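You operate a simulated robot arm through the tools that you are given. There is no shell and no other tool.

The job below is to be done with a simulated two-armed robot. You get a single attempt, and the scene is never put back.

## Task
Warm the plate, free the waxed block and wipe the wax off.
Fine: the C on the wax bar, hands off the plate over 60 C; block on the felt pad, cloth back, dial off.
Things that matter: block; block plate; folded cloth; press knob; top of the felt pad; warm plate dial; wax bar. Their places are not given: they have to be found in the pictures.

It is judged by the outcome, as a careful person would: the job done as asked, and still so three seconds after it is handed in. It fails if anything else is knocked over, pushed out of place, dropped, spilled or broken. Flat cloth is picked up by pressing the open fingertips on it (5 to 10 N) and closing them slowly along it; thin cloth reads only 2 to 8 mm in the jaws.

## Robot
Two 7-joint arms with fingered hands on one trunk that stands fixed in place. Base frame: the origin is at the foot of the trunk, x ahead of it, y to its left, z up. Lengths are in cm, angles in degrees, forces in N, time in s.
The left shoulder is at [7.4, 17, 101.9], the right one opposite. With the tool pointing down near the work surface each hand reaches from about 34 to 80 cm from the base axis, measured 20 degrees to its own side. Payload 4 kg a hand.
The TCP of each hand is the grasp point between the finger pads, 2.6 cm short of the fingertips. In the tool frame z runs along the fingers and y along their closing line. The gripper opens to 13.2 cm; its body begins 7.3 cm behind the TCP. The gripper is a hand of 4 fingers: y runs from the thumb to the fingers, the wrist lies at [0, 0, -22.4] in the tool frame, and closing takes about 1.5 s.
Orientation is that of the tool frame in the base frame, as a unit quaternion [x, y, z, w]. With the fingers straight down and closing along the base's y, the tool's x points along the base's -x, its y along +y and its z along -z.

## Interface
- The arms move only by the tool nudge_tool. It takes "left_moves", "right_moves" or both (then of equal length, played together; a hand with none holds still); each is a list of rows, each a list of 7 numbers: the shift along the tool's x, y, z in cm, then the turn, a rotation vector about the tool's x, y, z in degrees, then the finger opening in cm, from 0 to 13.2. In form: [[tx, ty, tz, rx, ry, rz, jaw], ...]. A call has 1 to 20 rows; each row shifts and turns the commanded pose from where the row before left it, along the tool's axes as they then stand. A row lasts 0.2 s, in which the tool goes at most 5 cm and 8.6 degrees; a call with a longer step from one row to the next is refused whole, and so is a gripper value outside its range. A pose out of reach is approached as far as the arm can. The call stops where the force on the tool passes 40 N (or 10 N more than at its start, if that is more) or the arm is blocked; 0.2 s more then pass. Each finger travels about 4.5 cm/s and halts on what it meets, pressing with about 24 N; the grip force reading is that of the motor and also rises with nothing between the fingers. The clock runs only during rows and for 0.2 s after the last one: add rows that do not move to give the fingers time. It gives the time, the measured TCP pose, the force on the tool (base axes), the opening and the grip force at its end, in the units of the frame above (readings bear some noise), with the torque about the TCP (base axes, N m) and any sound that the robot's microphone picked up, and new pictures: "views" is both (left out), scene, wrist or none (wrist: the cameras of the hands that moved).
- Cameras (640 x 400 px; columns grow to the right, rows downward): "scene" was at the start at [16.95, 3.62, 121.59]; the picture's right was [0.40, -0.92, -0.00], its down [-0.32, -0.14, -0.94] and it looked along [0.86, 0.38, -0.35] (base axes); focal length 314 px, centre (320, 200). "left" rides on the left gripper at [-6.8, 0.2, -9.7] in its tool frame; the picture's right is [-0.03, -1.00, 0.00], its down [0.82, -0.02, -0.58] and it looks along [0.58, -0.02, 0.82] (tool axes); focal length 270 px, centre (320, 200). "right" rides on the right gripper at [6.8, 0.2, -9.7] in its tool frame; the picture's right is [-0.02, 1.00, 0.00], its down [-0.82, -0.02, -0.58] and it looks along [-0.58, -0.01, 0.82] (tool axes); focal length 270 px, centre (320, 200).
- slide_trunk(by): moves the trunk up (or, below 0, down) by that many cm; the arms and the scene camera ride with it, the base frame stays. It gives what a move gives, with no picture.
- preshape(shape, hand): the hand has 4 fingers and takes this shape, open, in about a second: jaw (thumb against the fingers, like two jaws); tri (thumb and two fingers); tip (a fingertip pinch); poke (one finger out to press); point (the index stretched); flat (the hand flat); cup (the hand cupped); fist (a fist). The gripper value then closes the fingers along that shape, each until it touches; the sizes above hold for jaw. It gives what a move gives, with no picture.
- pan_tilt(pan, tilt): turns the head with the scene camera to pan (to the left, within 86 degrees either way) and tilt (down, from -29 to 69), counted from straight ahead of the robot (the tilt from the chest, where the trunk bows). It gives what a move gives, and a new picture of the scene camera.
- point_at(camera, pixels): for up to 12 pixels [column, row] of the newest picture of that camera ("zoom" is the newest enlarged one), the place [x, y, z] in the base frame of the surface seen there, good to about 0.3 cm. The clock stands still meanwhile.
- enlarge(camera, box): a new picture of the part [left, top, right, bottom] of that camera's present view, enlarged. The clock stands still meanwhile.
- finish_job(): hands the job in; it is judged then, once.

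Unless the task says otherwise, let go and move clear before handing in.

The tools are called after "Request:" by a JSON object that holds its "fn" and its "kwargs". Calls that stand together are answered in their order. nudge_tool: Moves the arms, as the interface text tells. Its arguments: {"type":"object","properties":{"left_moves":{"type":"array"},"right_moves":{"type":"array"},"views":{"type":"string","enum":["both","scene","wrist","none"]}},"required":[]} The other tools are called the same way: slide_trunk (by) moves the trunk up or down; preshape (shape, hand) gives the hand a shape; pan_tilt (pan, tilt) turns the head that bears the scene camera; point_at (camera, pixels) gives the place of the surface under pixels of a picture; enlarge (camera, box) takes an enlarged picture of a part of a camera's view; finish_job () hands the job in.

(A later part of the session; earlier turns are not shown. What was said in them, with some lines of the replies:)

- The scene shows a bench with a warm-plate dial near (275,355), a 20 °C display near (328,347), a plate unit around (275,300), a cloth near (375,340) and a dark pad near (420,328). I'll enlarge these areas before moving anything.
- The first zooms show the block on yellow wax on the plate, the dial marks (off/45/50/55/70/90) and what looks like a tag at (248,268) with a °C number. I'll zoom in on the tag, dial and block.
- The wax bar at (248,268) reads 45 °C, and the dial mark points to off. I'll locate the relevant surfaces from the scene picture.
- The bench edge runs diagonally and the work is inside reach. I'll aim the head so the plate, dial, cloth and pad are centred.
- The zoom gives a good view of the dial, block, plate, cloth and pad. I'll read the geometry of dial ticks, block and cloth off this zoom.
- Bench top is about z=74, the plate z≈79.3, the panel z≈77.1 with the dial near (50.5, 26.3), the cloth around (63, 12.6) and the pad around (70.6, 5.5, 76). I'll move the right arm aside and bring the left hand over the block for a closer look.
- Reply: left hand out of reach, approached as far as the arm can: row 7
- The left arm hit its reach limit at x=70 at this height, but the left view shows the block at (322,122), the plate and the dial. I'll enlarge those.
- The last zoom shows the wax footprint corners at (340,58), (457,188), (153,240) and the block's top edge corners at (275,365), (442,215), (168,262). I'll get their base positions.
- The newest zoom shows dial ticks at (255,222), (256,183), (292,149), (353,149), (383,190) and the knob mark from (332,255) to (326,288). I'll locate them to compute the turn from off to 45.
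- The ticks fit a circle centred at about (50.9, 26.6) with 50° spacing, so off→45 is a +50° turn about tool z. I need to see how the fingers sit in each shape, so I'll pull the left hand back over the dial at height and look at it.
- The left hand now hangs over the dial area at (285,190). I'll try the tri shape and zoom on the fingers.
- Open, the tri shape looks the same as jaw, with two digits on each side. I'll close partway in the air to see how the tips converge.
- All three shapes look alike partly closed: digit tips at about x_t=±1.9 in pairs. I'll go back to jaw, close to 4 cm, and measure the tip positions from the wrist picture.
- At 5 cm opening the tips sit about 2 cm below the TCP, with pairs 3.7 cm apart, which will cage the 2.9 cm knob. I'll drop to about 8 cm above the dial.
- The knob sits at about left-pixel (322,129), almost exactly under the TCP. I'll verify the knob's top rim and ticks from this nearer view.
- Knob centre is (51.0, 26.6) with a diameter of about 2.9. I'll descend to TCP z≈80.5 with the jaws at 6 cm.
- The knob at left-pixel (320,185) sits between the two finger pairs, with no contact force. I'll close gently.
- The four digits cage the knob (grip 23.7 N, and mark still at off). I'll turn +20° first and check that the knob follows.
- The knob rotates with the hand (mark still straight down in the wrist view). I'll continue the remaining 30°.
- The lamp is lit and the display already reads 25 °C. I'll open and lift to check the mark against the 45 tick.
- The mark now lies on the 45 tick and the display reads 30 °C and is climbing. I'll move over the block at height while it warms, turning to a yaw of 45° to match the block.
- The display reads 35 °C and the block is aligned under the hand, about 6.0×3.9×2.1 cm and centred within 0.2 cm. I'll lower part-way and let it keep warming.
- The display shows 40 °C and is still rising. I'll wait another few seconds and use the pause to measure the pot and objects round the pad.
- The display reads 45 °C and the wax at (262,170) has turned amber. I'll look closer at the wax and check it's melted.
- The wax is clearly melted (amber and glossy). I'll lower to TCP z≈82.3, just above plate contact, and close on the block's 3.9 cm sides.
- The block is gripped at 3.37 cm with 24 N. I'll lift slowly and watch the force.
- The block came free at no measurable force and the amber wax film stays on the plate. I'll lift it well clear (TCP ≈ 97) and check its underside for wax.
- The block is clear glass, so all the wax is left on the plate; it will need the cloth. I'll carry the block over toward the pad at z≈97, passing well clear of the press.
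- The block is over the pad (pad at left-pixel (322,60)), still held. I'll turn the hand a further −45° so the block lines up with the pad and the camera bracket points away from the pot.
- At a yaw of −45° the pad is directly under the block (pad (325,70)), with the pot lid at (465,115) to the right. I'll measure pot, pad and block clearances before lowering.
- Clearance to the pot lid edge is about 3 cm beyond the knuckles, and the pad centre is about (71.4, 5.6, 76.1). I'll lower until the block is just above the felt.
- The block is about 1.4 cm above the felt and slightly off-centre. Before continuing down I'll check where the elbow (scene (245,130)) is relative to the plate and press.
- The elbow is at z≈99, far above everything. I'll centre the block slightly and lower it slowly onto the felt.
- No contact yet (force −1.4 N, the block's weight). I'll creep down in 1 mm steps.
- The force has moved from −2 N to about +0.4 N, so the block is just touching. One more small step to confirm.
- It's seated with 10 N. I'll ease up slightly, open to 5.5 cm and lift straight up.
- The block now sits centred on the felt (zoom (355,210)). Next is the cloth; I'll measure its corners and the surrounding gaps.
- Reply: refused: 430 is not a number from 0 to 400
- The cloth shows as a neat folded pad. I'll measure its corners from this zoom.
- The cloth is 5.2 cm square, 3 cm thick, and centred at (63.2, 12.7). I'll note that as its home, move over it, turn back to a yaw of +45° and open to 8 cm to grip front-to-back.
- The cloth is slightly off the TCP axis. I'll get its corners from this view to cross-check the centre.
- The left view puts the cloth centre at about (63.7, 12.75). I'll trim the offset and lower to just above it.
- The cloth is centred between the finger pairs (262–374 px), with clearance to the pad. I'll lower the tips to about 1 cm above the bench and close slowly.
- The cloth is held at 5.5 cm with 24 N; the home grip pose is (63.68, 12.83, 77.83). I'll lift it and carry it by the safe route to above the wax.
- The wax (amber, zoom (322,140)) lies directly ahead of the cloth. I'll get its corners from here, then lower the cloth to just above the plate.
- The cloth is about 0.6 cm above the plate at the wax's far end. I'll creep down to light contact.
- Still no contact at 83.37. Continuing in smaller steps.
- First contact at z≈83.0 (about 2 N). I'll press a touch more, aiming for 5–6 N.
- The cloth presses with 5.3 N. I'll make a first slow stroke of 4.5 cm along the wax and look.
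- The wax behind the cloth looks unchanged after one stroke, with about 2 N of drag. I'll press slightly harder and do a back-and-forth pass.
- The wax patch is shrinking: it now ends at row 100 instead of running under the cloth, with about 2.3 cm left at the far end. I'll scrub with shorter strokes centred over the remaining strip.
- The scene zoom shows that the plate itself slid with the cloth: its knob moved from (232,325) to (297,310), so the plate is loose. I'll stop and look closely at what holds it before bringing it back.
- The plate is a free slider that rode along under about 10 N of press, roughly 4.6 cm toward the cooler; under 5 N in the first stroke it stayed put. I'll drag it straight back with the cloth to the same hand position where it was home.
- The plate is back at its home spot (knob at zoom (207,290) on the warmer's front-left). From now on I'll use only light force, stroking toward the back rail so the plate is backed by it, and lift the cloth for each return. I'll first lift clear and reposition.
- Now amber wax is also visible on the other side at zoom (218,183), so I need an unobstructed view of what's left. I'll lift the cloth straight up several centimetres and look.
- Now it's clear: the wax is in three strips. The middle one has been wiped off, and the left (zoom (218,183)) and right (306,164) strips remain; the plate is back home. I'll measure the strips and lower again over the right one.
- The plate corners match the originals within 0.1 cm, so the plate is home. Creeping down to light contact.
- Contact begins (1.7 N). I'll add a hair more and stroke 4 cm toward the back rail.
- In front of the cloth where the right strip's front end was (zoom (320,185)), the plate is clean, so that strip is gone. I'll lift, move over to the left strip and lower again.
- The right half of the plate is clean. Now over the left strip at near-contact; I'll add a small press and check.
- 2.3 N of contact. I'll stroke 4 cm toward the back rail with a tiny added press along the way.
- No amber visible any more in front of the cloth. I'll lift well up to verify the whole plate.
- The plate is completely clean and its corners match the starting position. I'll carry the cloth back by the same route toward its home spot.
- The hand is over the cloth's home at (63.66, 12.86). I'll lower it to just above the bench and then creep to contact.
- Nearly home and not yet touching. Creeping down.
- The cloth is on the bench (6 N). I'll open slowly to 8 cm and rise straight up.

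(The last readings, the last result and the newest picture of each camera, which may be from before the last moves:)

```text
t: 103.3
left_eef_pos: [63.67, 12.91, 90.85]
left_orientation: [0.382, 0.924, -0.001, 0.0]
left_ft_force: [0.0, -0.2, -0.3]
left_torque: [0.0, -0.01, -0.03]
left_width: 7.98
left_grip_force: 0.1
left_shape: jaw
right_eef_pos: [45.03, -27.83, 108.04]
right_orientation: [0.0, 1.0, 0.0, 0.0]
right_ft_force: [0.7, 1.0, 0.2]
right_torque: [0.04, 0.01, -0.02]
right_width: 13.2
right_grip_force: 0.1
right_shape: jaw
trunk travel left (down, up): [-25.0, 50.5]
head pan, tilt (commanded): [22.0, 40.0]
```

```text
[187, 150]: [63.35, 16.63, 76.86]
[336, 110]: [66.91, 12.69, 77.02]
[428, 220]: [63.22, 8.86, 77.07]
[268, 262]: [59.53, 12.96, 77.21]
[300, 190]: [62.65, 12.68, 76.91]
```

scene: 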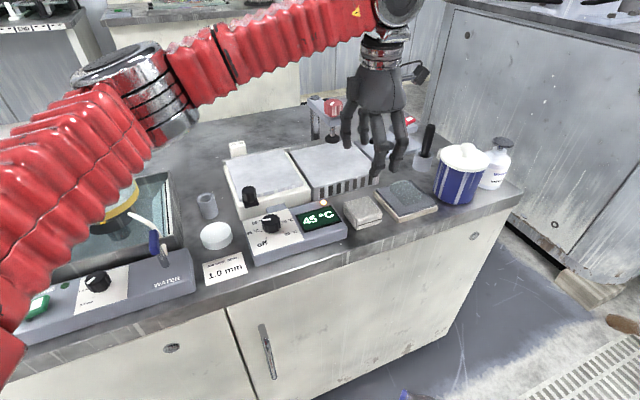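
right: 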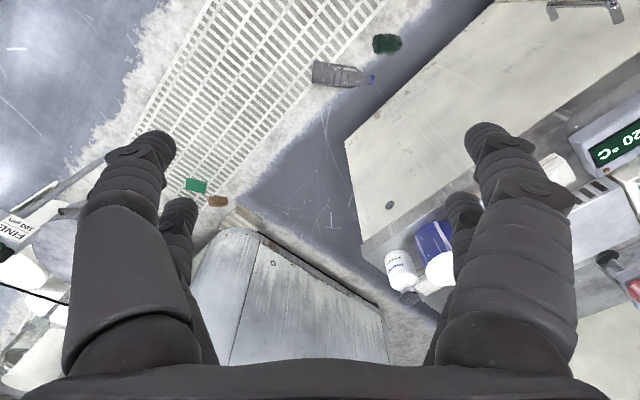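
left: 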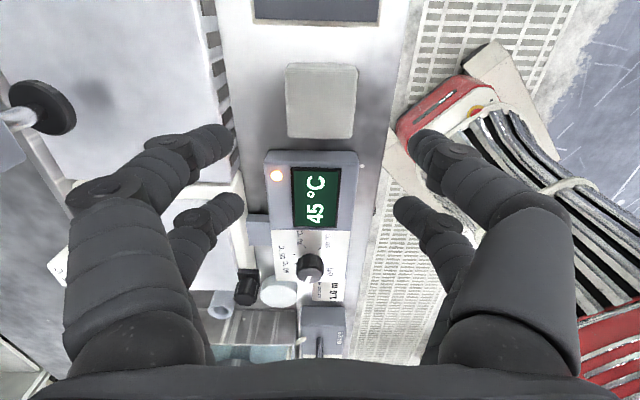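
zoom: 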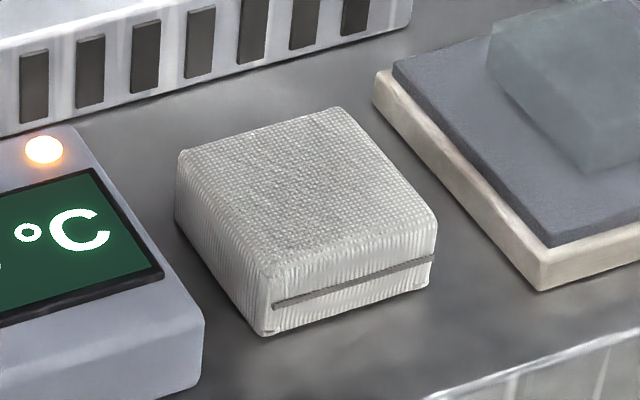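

The cloth is back within 2 mm of its original spot. Last is the dial: I'll move above it with the same yaw of 50° that I left it at.

Request:
{"fn": "nudge_tool", "kwargs": {"left_moves": [[3.11, 0.12, 0.33, 0, 0, 0, 7], [3.11, 0.12, 0.33, 0, 0, 0, 6], [3.11, 0.12, 0.33, 0, 0, 0, 6], [3.11, 0.12, 0.33, 0, 0, 0, 6], [3.11, 0.12, 0.33, 0, 0, 0, 6], [3.11, 0.12, 0.33, 0, 0, 0, 6], [0, 0, 0, 0, 0, 5, 6], [0, 0, 0, 0, 0, 0, 6]], "views": "both"}}

Request:
{"fn": "enlarge", "kwargs": {"camera": "left", "box": [220, 60, 420, 185]}}

Request:
{"fn": "point_at", "kwargs": {"camera": "zoom", "pixels": [[320, 205], [260, 205], [385, 205], [320, 160]]}}

```text
t: 105.1
left_eef_pos: [51.04, 26.5, 88.86]
left_orientation: [0.422, 0.907, 0.0, 0.0]
left_ft_force: [-0.3, -0.7, 0.7]
left_torque: [0.01, -0.01, -0.02]
left_width: 6.06
left_grip_force: 0.1
left_shape: jaw
right_eef_pos: [44.89, -27.72, 108.18]
right_orientation: [0.0, 1.0, -0.001, 0.0]
right_ft_force: [-0.6, 0.0, 0.5]
right_torque: [-0.02, 0.01, -0.02]
right_width: 13.18
right_grip_force: 0.0
right_shape: jaw
trunk travel left (down, up): [-25.0, 50.5]
head pan, tilt (commanded): [22.0, 40.0]
```

scene: 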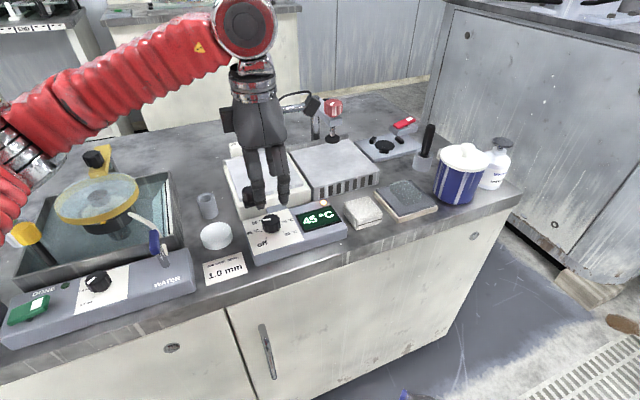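
left: 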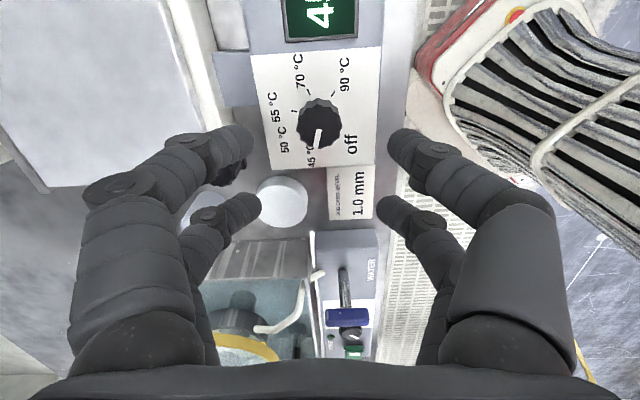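

```text
3.20 times, centred on (320, 122) of left
```

zoom: 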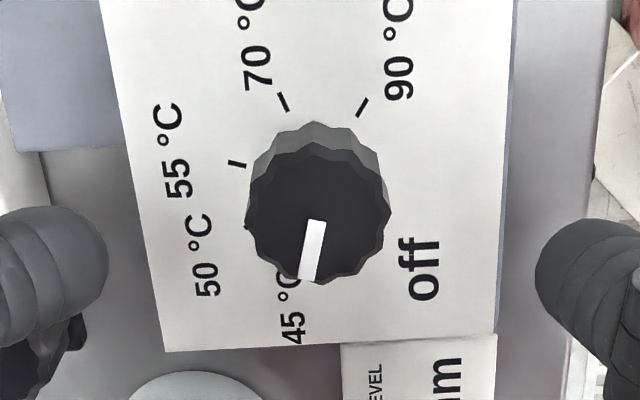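

```text
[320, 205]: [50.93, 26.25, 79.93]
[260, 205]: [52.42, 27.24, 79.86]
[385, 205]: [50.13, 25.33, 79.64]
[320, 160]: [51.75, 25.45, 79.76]
```

The mark has settled right on 45 (the dial has detents), so off is about 60° back. I'll lower onto the knob as before.

Request:
{"fn": "nudge_tool", "kwargs": {"left_moves": [[0, 0, 2.2, 0, 0, 0, 6], [0, 0, 2.2, 0, 0, 0, 6], [0, 0, 2.0, 0, 0, 0, 6], [0, 0, 1.8, 0, 0, 0, 6], [0, 0, 0, 0, 0, 0, 6]], "views": "both"}}

```text
t: 106.3
left_eef_pos: [50.73, 26.61, 80.65]
left_orientation: [0.423, 0.906, 0.001, 0.001]
left_ft_force: [-0.7, 0.2, 0.3]
left_torque: [0.02, 0.0, 0.0]
left_width: 6.05
left_grip_force: 0.0
left_shape: jaw
right_eef_pos: [44.87, -27.81, 108.1]
right_orientation: [0.001, 1.0, -0.001, 0.0]
right_ft_force: [-0.1, -0.7, -0.6]
right_torque: [0.01, 0.03, 0.0]
right_width: 13.17
right_grip_force: 0.0
right_shape: jaw
trunk travel left (down, up): [-25.0, 50.5]
head pan, tilt (commanded): [22.0, 40.0]
```

scene: 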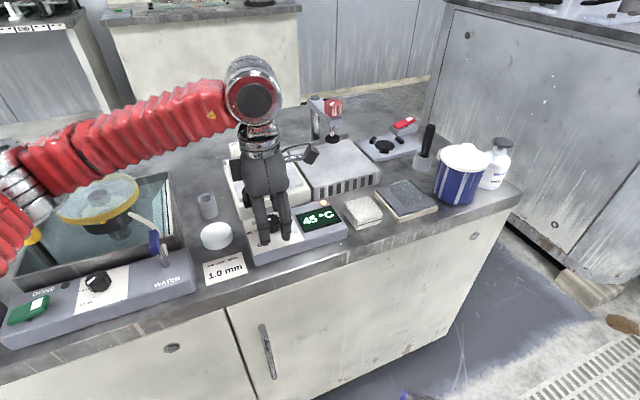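
left: 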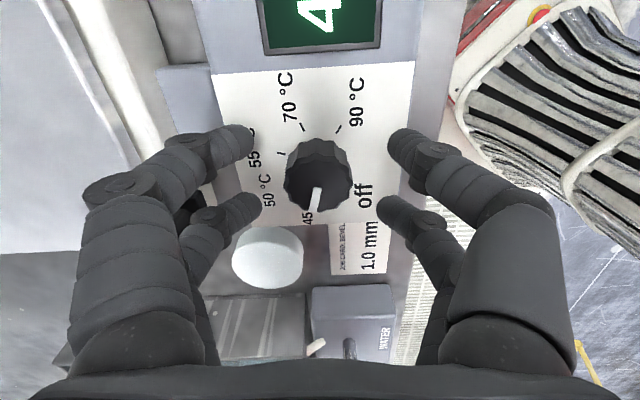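

The knob is caged with no contact. I'll close on it.

Request:
{"fn": "nudge_tool", "kwargs": {"left_moves": [[0, 0, 0, 0, 0, 0, 5], [0, 0, 0, 0, 0, 0, 4], [0, 0, 0, 0, 0, 0, 3], [0, 0, 0, 0, 0, 0, 2.4], [0, 0, 0, 0, 0, 0, 1.8], [0, 0, 0, 0, 0, 0, 1.2], [0, 0, 0, 0, 0, 0, 0.6], [0, 0, 0, 0, 0, 0, 0]], "views": "wrist"}}

```text
t: 108.1
left_eef_pos: [50.8, 26.55, 80.65]
left_orientation: [0.422, 0.907, -0.001, -0.001]
left_ft_force: [-1.8, 3.9, -3.5]
left_torque: [0.0, -0.04, -0.02]
left_width: 0.43
left_grip_force: 23.5
left_shape: jaw
right_eef_pos: [44.94, -27.77, 108.15]
right_orientation: [0.001, 1.0, 0.001, 0.0]
right_ft_force: [0.4, 0.3, -0.1]
right_torque: [0.04, -0.03, 0.01]
right_width: 13.2
right_grip_force: 0.1
right_shape: jaw
trunk travel left (down, up): [-25.0, 50.5]
head pan, tilt (commanded): [22.0, 40.0]
```

left: 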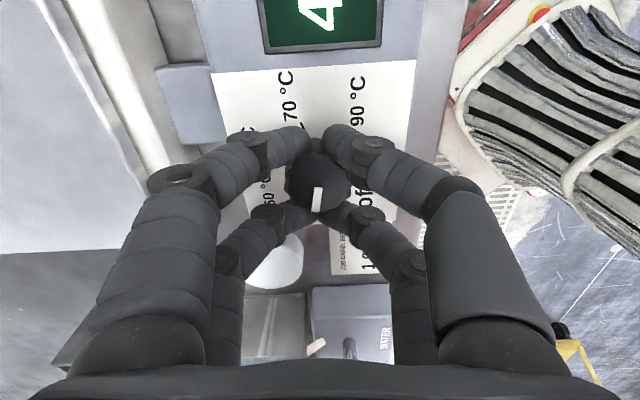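

Gripped. I'll turn −50° toward off and check the mark.

Request:
{"fn": "nudge_tool", "kwargs": {"left_moves": [[0, 0, 0, 0, 0, -5, 0], [0, 0, 0, 0, 0, -5, 0], [0, 0, 0, 0, 0, -5, 0], [0, 0, 0, 0, 0, -5, 0], [0, 0, 0, 0, 0, -5, 0], [0, 0, 0, 0, 0, -5, 0], [0, 0, 0, 0, 0, -5, 0], [0, 0, 0, 0, 0, -5, 0], [0, 0, 0, 0, 0, -5, 0], [0, 0, 0, 0, 0, -5, 0], [0, 0, 0, 0, 0, 0, 0]], "views": "both"}}

Request:
{"fn": "enlarge", "kwargs": {"camera": "left", "box": [220, 80, 420, 260]}}

Request:
{"fn": "enlarge", "kwargs": {"camera": "scene", "box": [230, 180, 350, 260]}}

```text
t: 110.5
left_eef_pos: [50.76, 26.45, 80.65]
left_orientation: [-0.001, 1.0, 0.001, 0.0]
left_ft_force: [-14.3, -1.2, 5.1]
left_torque: [0.03, 0.36, 0.0]
left_width: 0.42
left_grip_force: 24.2
left_shape: jaw
right_eef_pos: [44.75, -27.75, 108.2]
right_orientation: [0.0, 1.0, 0.0, 0.0]
right_ft_force: [0.3, -0.4, 0.0]
right_torque: [-0.03, 0.03, 0.01]
right_width: 13.2
right_grip_force: 0.0
right_shape: jaw
trunk travel left (down, up): [-25.0, 50.5]
head pan, tilt (commanded): [22.0, 40.0]
```

scene: 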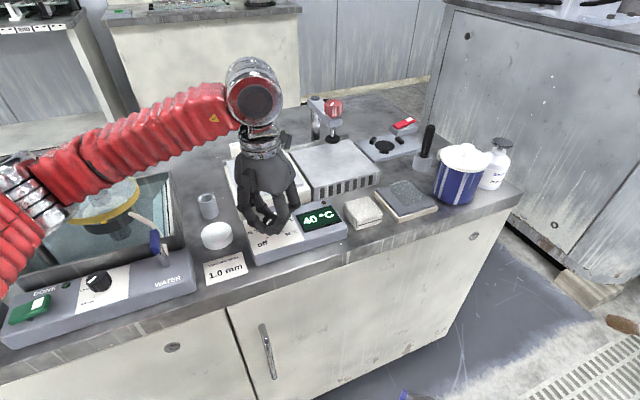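
left: 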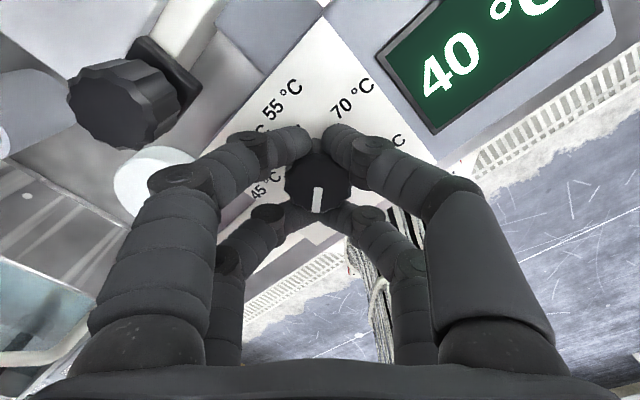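

```text
2.22 times, centred on (320, 170) of left
```

zoom: 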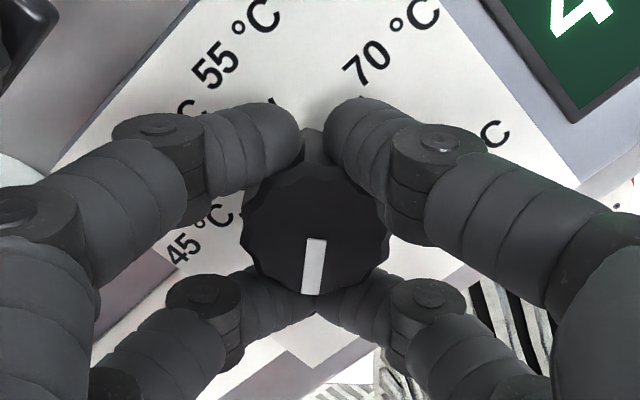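

```text
5.00 times, centred on (290, 220) of scene
```

zoom: 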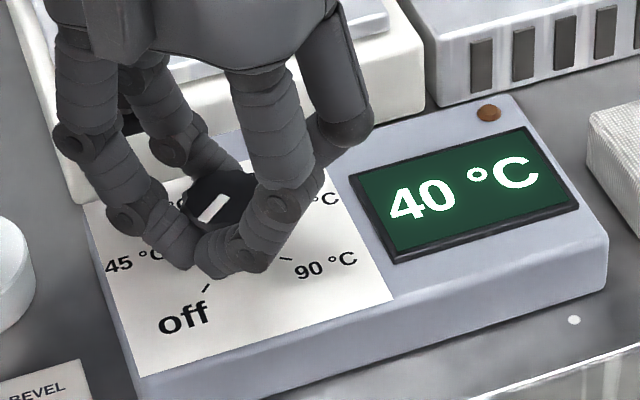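

The lamp is out and the display has dropped to 40 °C. The mark is about 5° short of where it began, so I'll turn 5° more and release.

Request:
{"fn": "nudge_tool", "kwargs": {"left_moves": [[0, 0, 0, 0, 0, -3, 0], [0, 0, 0, 0, 0, -3, 0], [0, 0, 0, 0, 0, 0, 0]], "views": "none"}}

Request:
{"fn": "nudge_tool", "kwargs": {"left_moves": [[0, 0, 0, 0, 0, 0, 2], [0, 0, 0, 0, 0, 0, 4], [0, 0, 0, 0, 0, 0, 6], [0, 0, 0, 0, 0, 0, 6], [0, 0, -2.0, 0, 0, 0, 6], [0, 0, -3.0, 0, 0, 0, 6], [0, 0, -3.0, 0, 0, 0, 6], [0, 0, 0, 0, 0, 0, 6]], "views": "both"}}

Request:
{"fn": "enlarge", "kwargs": {"camera": "left", "box": [220, 60, 420, 185]}}

Request:
{"fn": "enlarge", "kwargs": {"camera": "scene", "box": [230, 180, 350, 260]}}

```text
t: 111.3
left_eef_pos: [50.75, 26.5, 80.67]
left_orientation: [-0.052, 0.999, 0.0, 0.001]
left_ft_force: [-11.7, -3.0, 5.8]
left_torque: [-0.04, 0.2, -0.21]
left_width: 0.41
left_grip_force: 23.6
left_shape: jaw
right_eef_pos: [44.7, -27.87, 108.15]
right_orientation: [-0.001, 1.0, 0.0, -0.001]
right_ft_force: [0.1, -0.1, 0.6]
right_torque: [-0.02, -0.01, 0.0]
right_width: 13.19
right_grip_force: 0.0
right_shape: jaw
trunk travel left (down, up): [-25.0, 50.5]
head pan, tilt (commanded): [22.0, 40.0]
```

```text
t: 113.1
left_eef_pos: [50.92, 26.61, 88.49]
left_orientation: [-0.053, 0.999, 0.0, -0.001]
left_ft_force: [0.5, 0.1, -0.1]
left_torque: [-0.04, -0.02, 0.0]
left_width: 5.96
left_grip_force: 0.0
left_shape: jaw
right_eef_pos: [44.96, -27.87, 108.16]
right_orientation: [0.0, 1.0, 0.0, -0.001]
right_ft_force: [0.3, 0.6, 0.1]
right_torque: [0.0, 0.0, -0.01]
right_width: 13.21
right_grip_force: 0.0
right_shape: jaw
trunk travel left (down, up): [-25.0, 50.5]
head pan, tilt (commanded): [22.0, 40.0]
```

scene: 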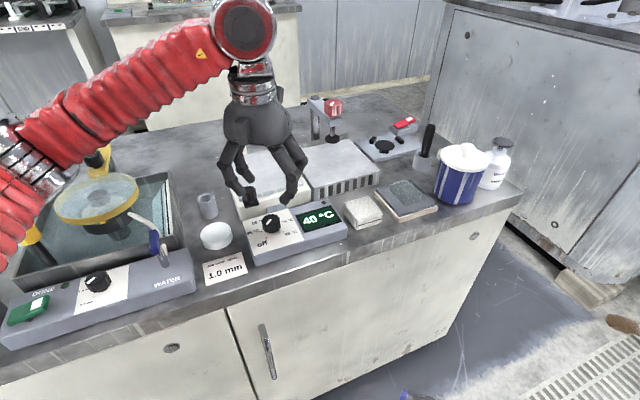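
left: 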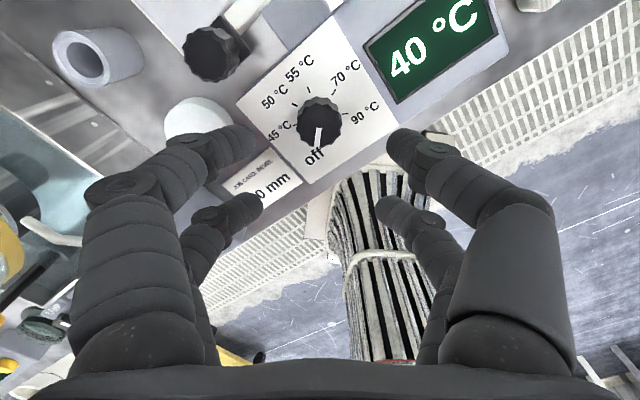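

```text
3.20 times, centred on (320, 122) of left
```

zoom: 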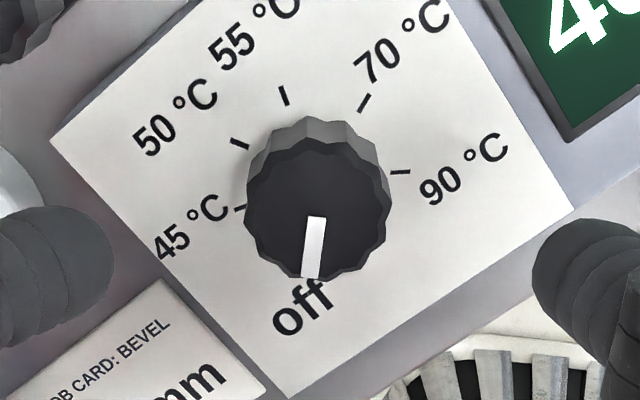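

```text
5.00 times, centred on (290, 220) of scene
```

zoom: 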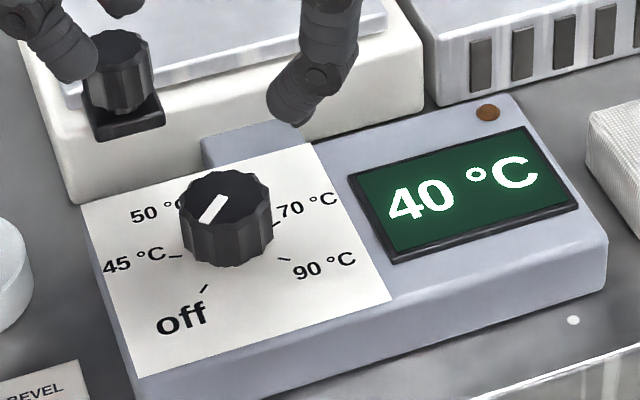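

The dial mark points to off and the lamp is dark. I'll retreat the left arm upward and aside, then do a final survey.

Request:
{"fn": "nudge_tool", "kwargs": {"left_moves": [[0, 0, -3.3, 0, 0, 0, 8], [0, 0, -3.3, 0, 0, 0, 10], [0, 0, -3.3, 0, 0, 0, 12], [0, 0, -3.3, 0, 0, 0, 13.2], [0, 0, -3.3, 0, 0, 0, 13.2], [0, 0, -3.3, 0, 0, 0, 13.2], [0, 0, -3.3, 0, 0, 6, 13.2], [0.5, 3.5, 0, 0, 0, 0, 13.2], [0.5, 3.5, 0, 0, 0, 0, 13.2], [0.5, 3.5, 0, 0, 0, 0, 13.2], [0.5, 3.5, 0, 0, 0, 0, 13.2], [0.5, 3.5, 0, 0, 0, 0, 13.2], [0, 0, 0, 0, 0, 0, 13.2], [0, 0, 0, 0, 0, 0, 13.2]], "views": "both"}}

Request:
{"fn": "enlarge", "kwargs": {"camera": "scene", "box": [210, 100, 470, 262]}}

Request:
{"fn": "point_at", "kwargs": {"camera": "zoom", "pixels": [[97, 225], [228, 207], [182, 127], [45, 160], [375, 268], [490, 225], [68, 108], [30, 325]]}}

```text
t: 116.1
left_eef_pos: [48.52, 43.9, 111.55]
left_orientation: [-0.001, 1.0, 0.0, 0.0]
left_ft_force: [0.0, -0.7, -0.1]
left_torque: [0.02, 0.02, 0.02]
left_width: 13.21
left_grip_force: 0.1
left_shape: jaw
right_eef_pos: [44.84, -27.8, 108.2]
right_orientation: [0.0, 1.0, -0.001, 0.0]
right_ft_force: [0.4, 0.2, -0.2]
right_torque: [0.01, 0.03, 0.01]
right_width: 13.21
right_grip_force: 0.0
right_shape: jaw
trunk travel left (down, up): [-25.0, 50.5]
head pan, tilt (commanded): [22.0, 40.0]
```

scene: 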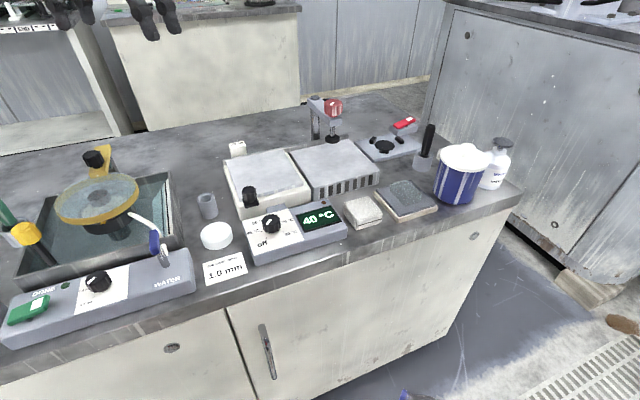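
left: 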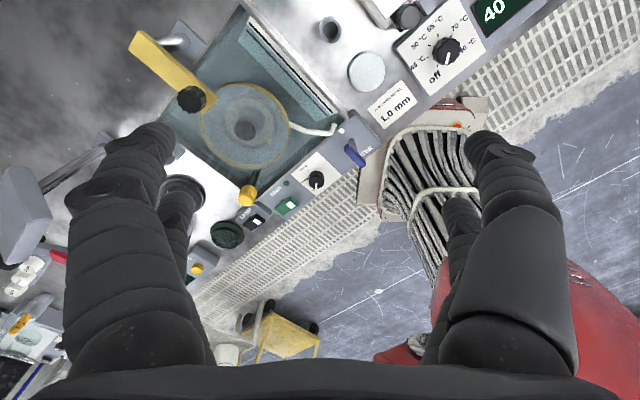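

```text
2.46 times, centred on (340, 181) of scene
```

zoom: 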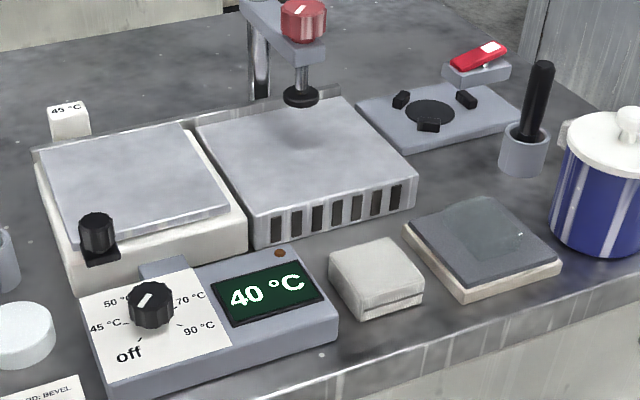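

```text
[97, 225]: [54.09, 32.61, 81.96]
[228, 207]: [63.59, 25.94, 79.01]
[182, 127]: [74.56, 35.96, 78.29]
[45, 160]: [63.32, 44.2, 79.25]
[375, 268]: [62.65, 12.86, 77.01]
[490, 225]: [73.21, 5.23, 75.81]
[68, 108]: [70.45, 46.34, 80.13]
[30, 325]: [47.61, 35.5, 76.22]
```

The final survey shows the plate clean and at its starting position, and the block on the felt pad at zoom (485,225). The cloth is home at (375,268), the dial mark is on off with the lamp dark, and both hands are clear. I'm handing the job in.

Request:
{"fn": "finish_job", "kwargs": {}}

```text
The job is handed in.
```

The job is done and handed in. The waxed block is free and on the felt pad, and the wax is wiped off the plate. The cloth is back in its place and the dial is off.

- **Warming:** the wax bar read 45 °C, so I set the dial to 45. The display never showed more than 45 °C, so the 60 °C limit on touching the plate never came into play.
- **Block:** it lifted free without resistance once the wax melted, and it looked like clear glass. It is roughly centred on the felt pad.
- **Wiping:** all the wax had stayed on the plate. The plate is loose on the warmer, and in my second wiping pass it slid with the cloth about 4.6 cm toward the cooler. I dragged it back, finished with lighter strokes toward the back rail, and checked that its corners matched the start within about 3 mm.
- **Cloth and dial:** the cloth is back to within a few millimetres of where it was. The dial mark points to off, the lamp is dark, and the display had fallen to 40 °C.

I didn't see the underside of the block after setting it down; it looked clean while I was holding it.
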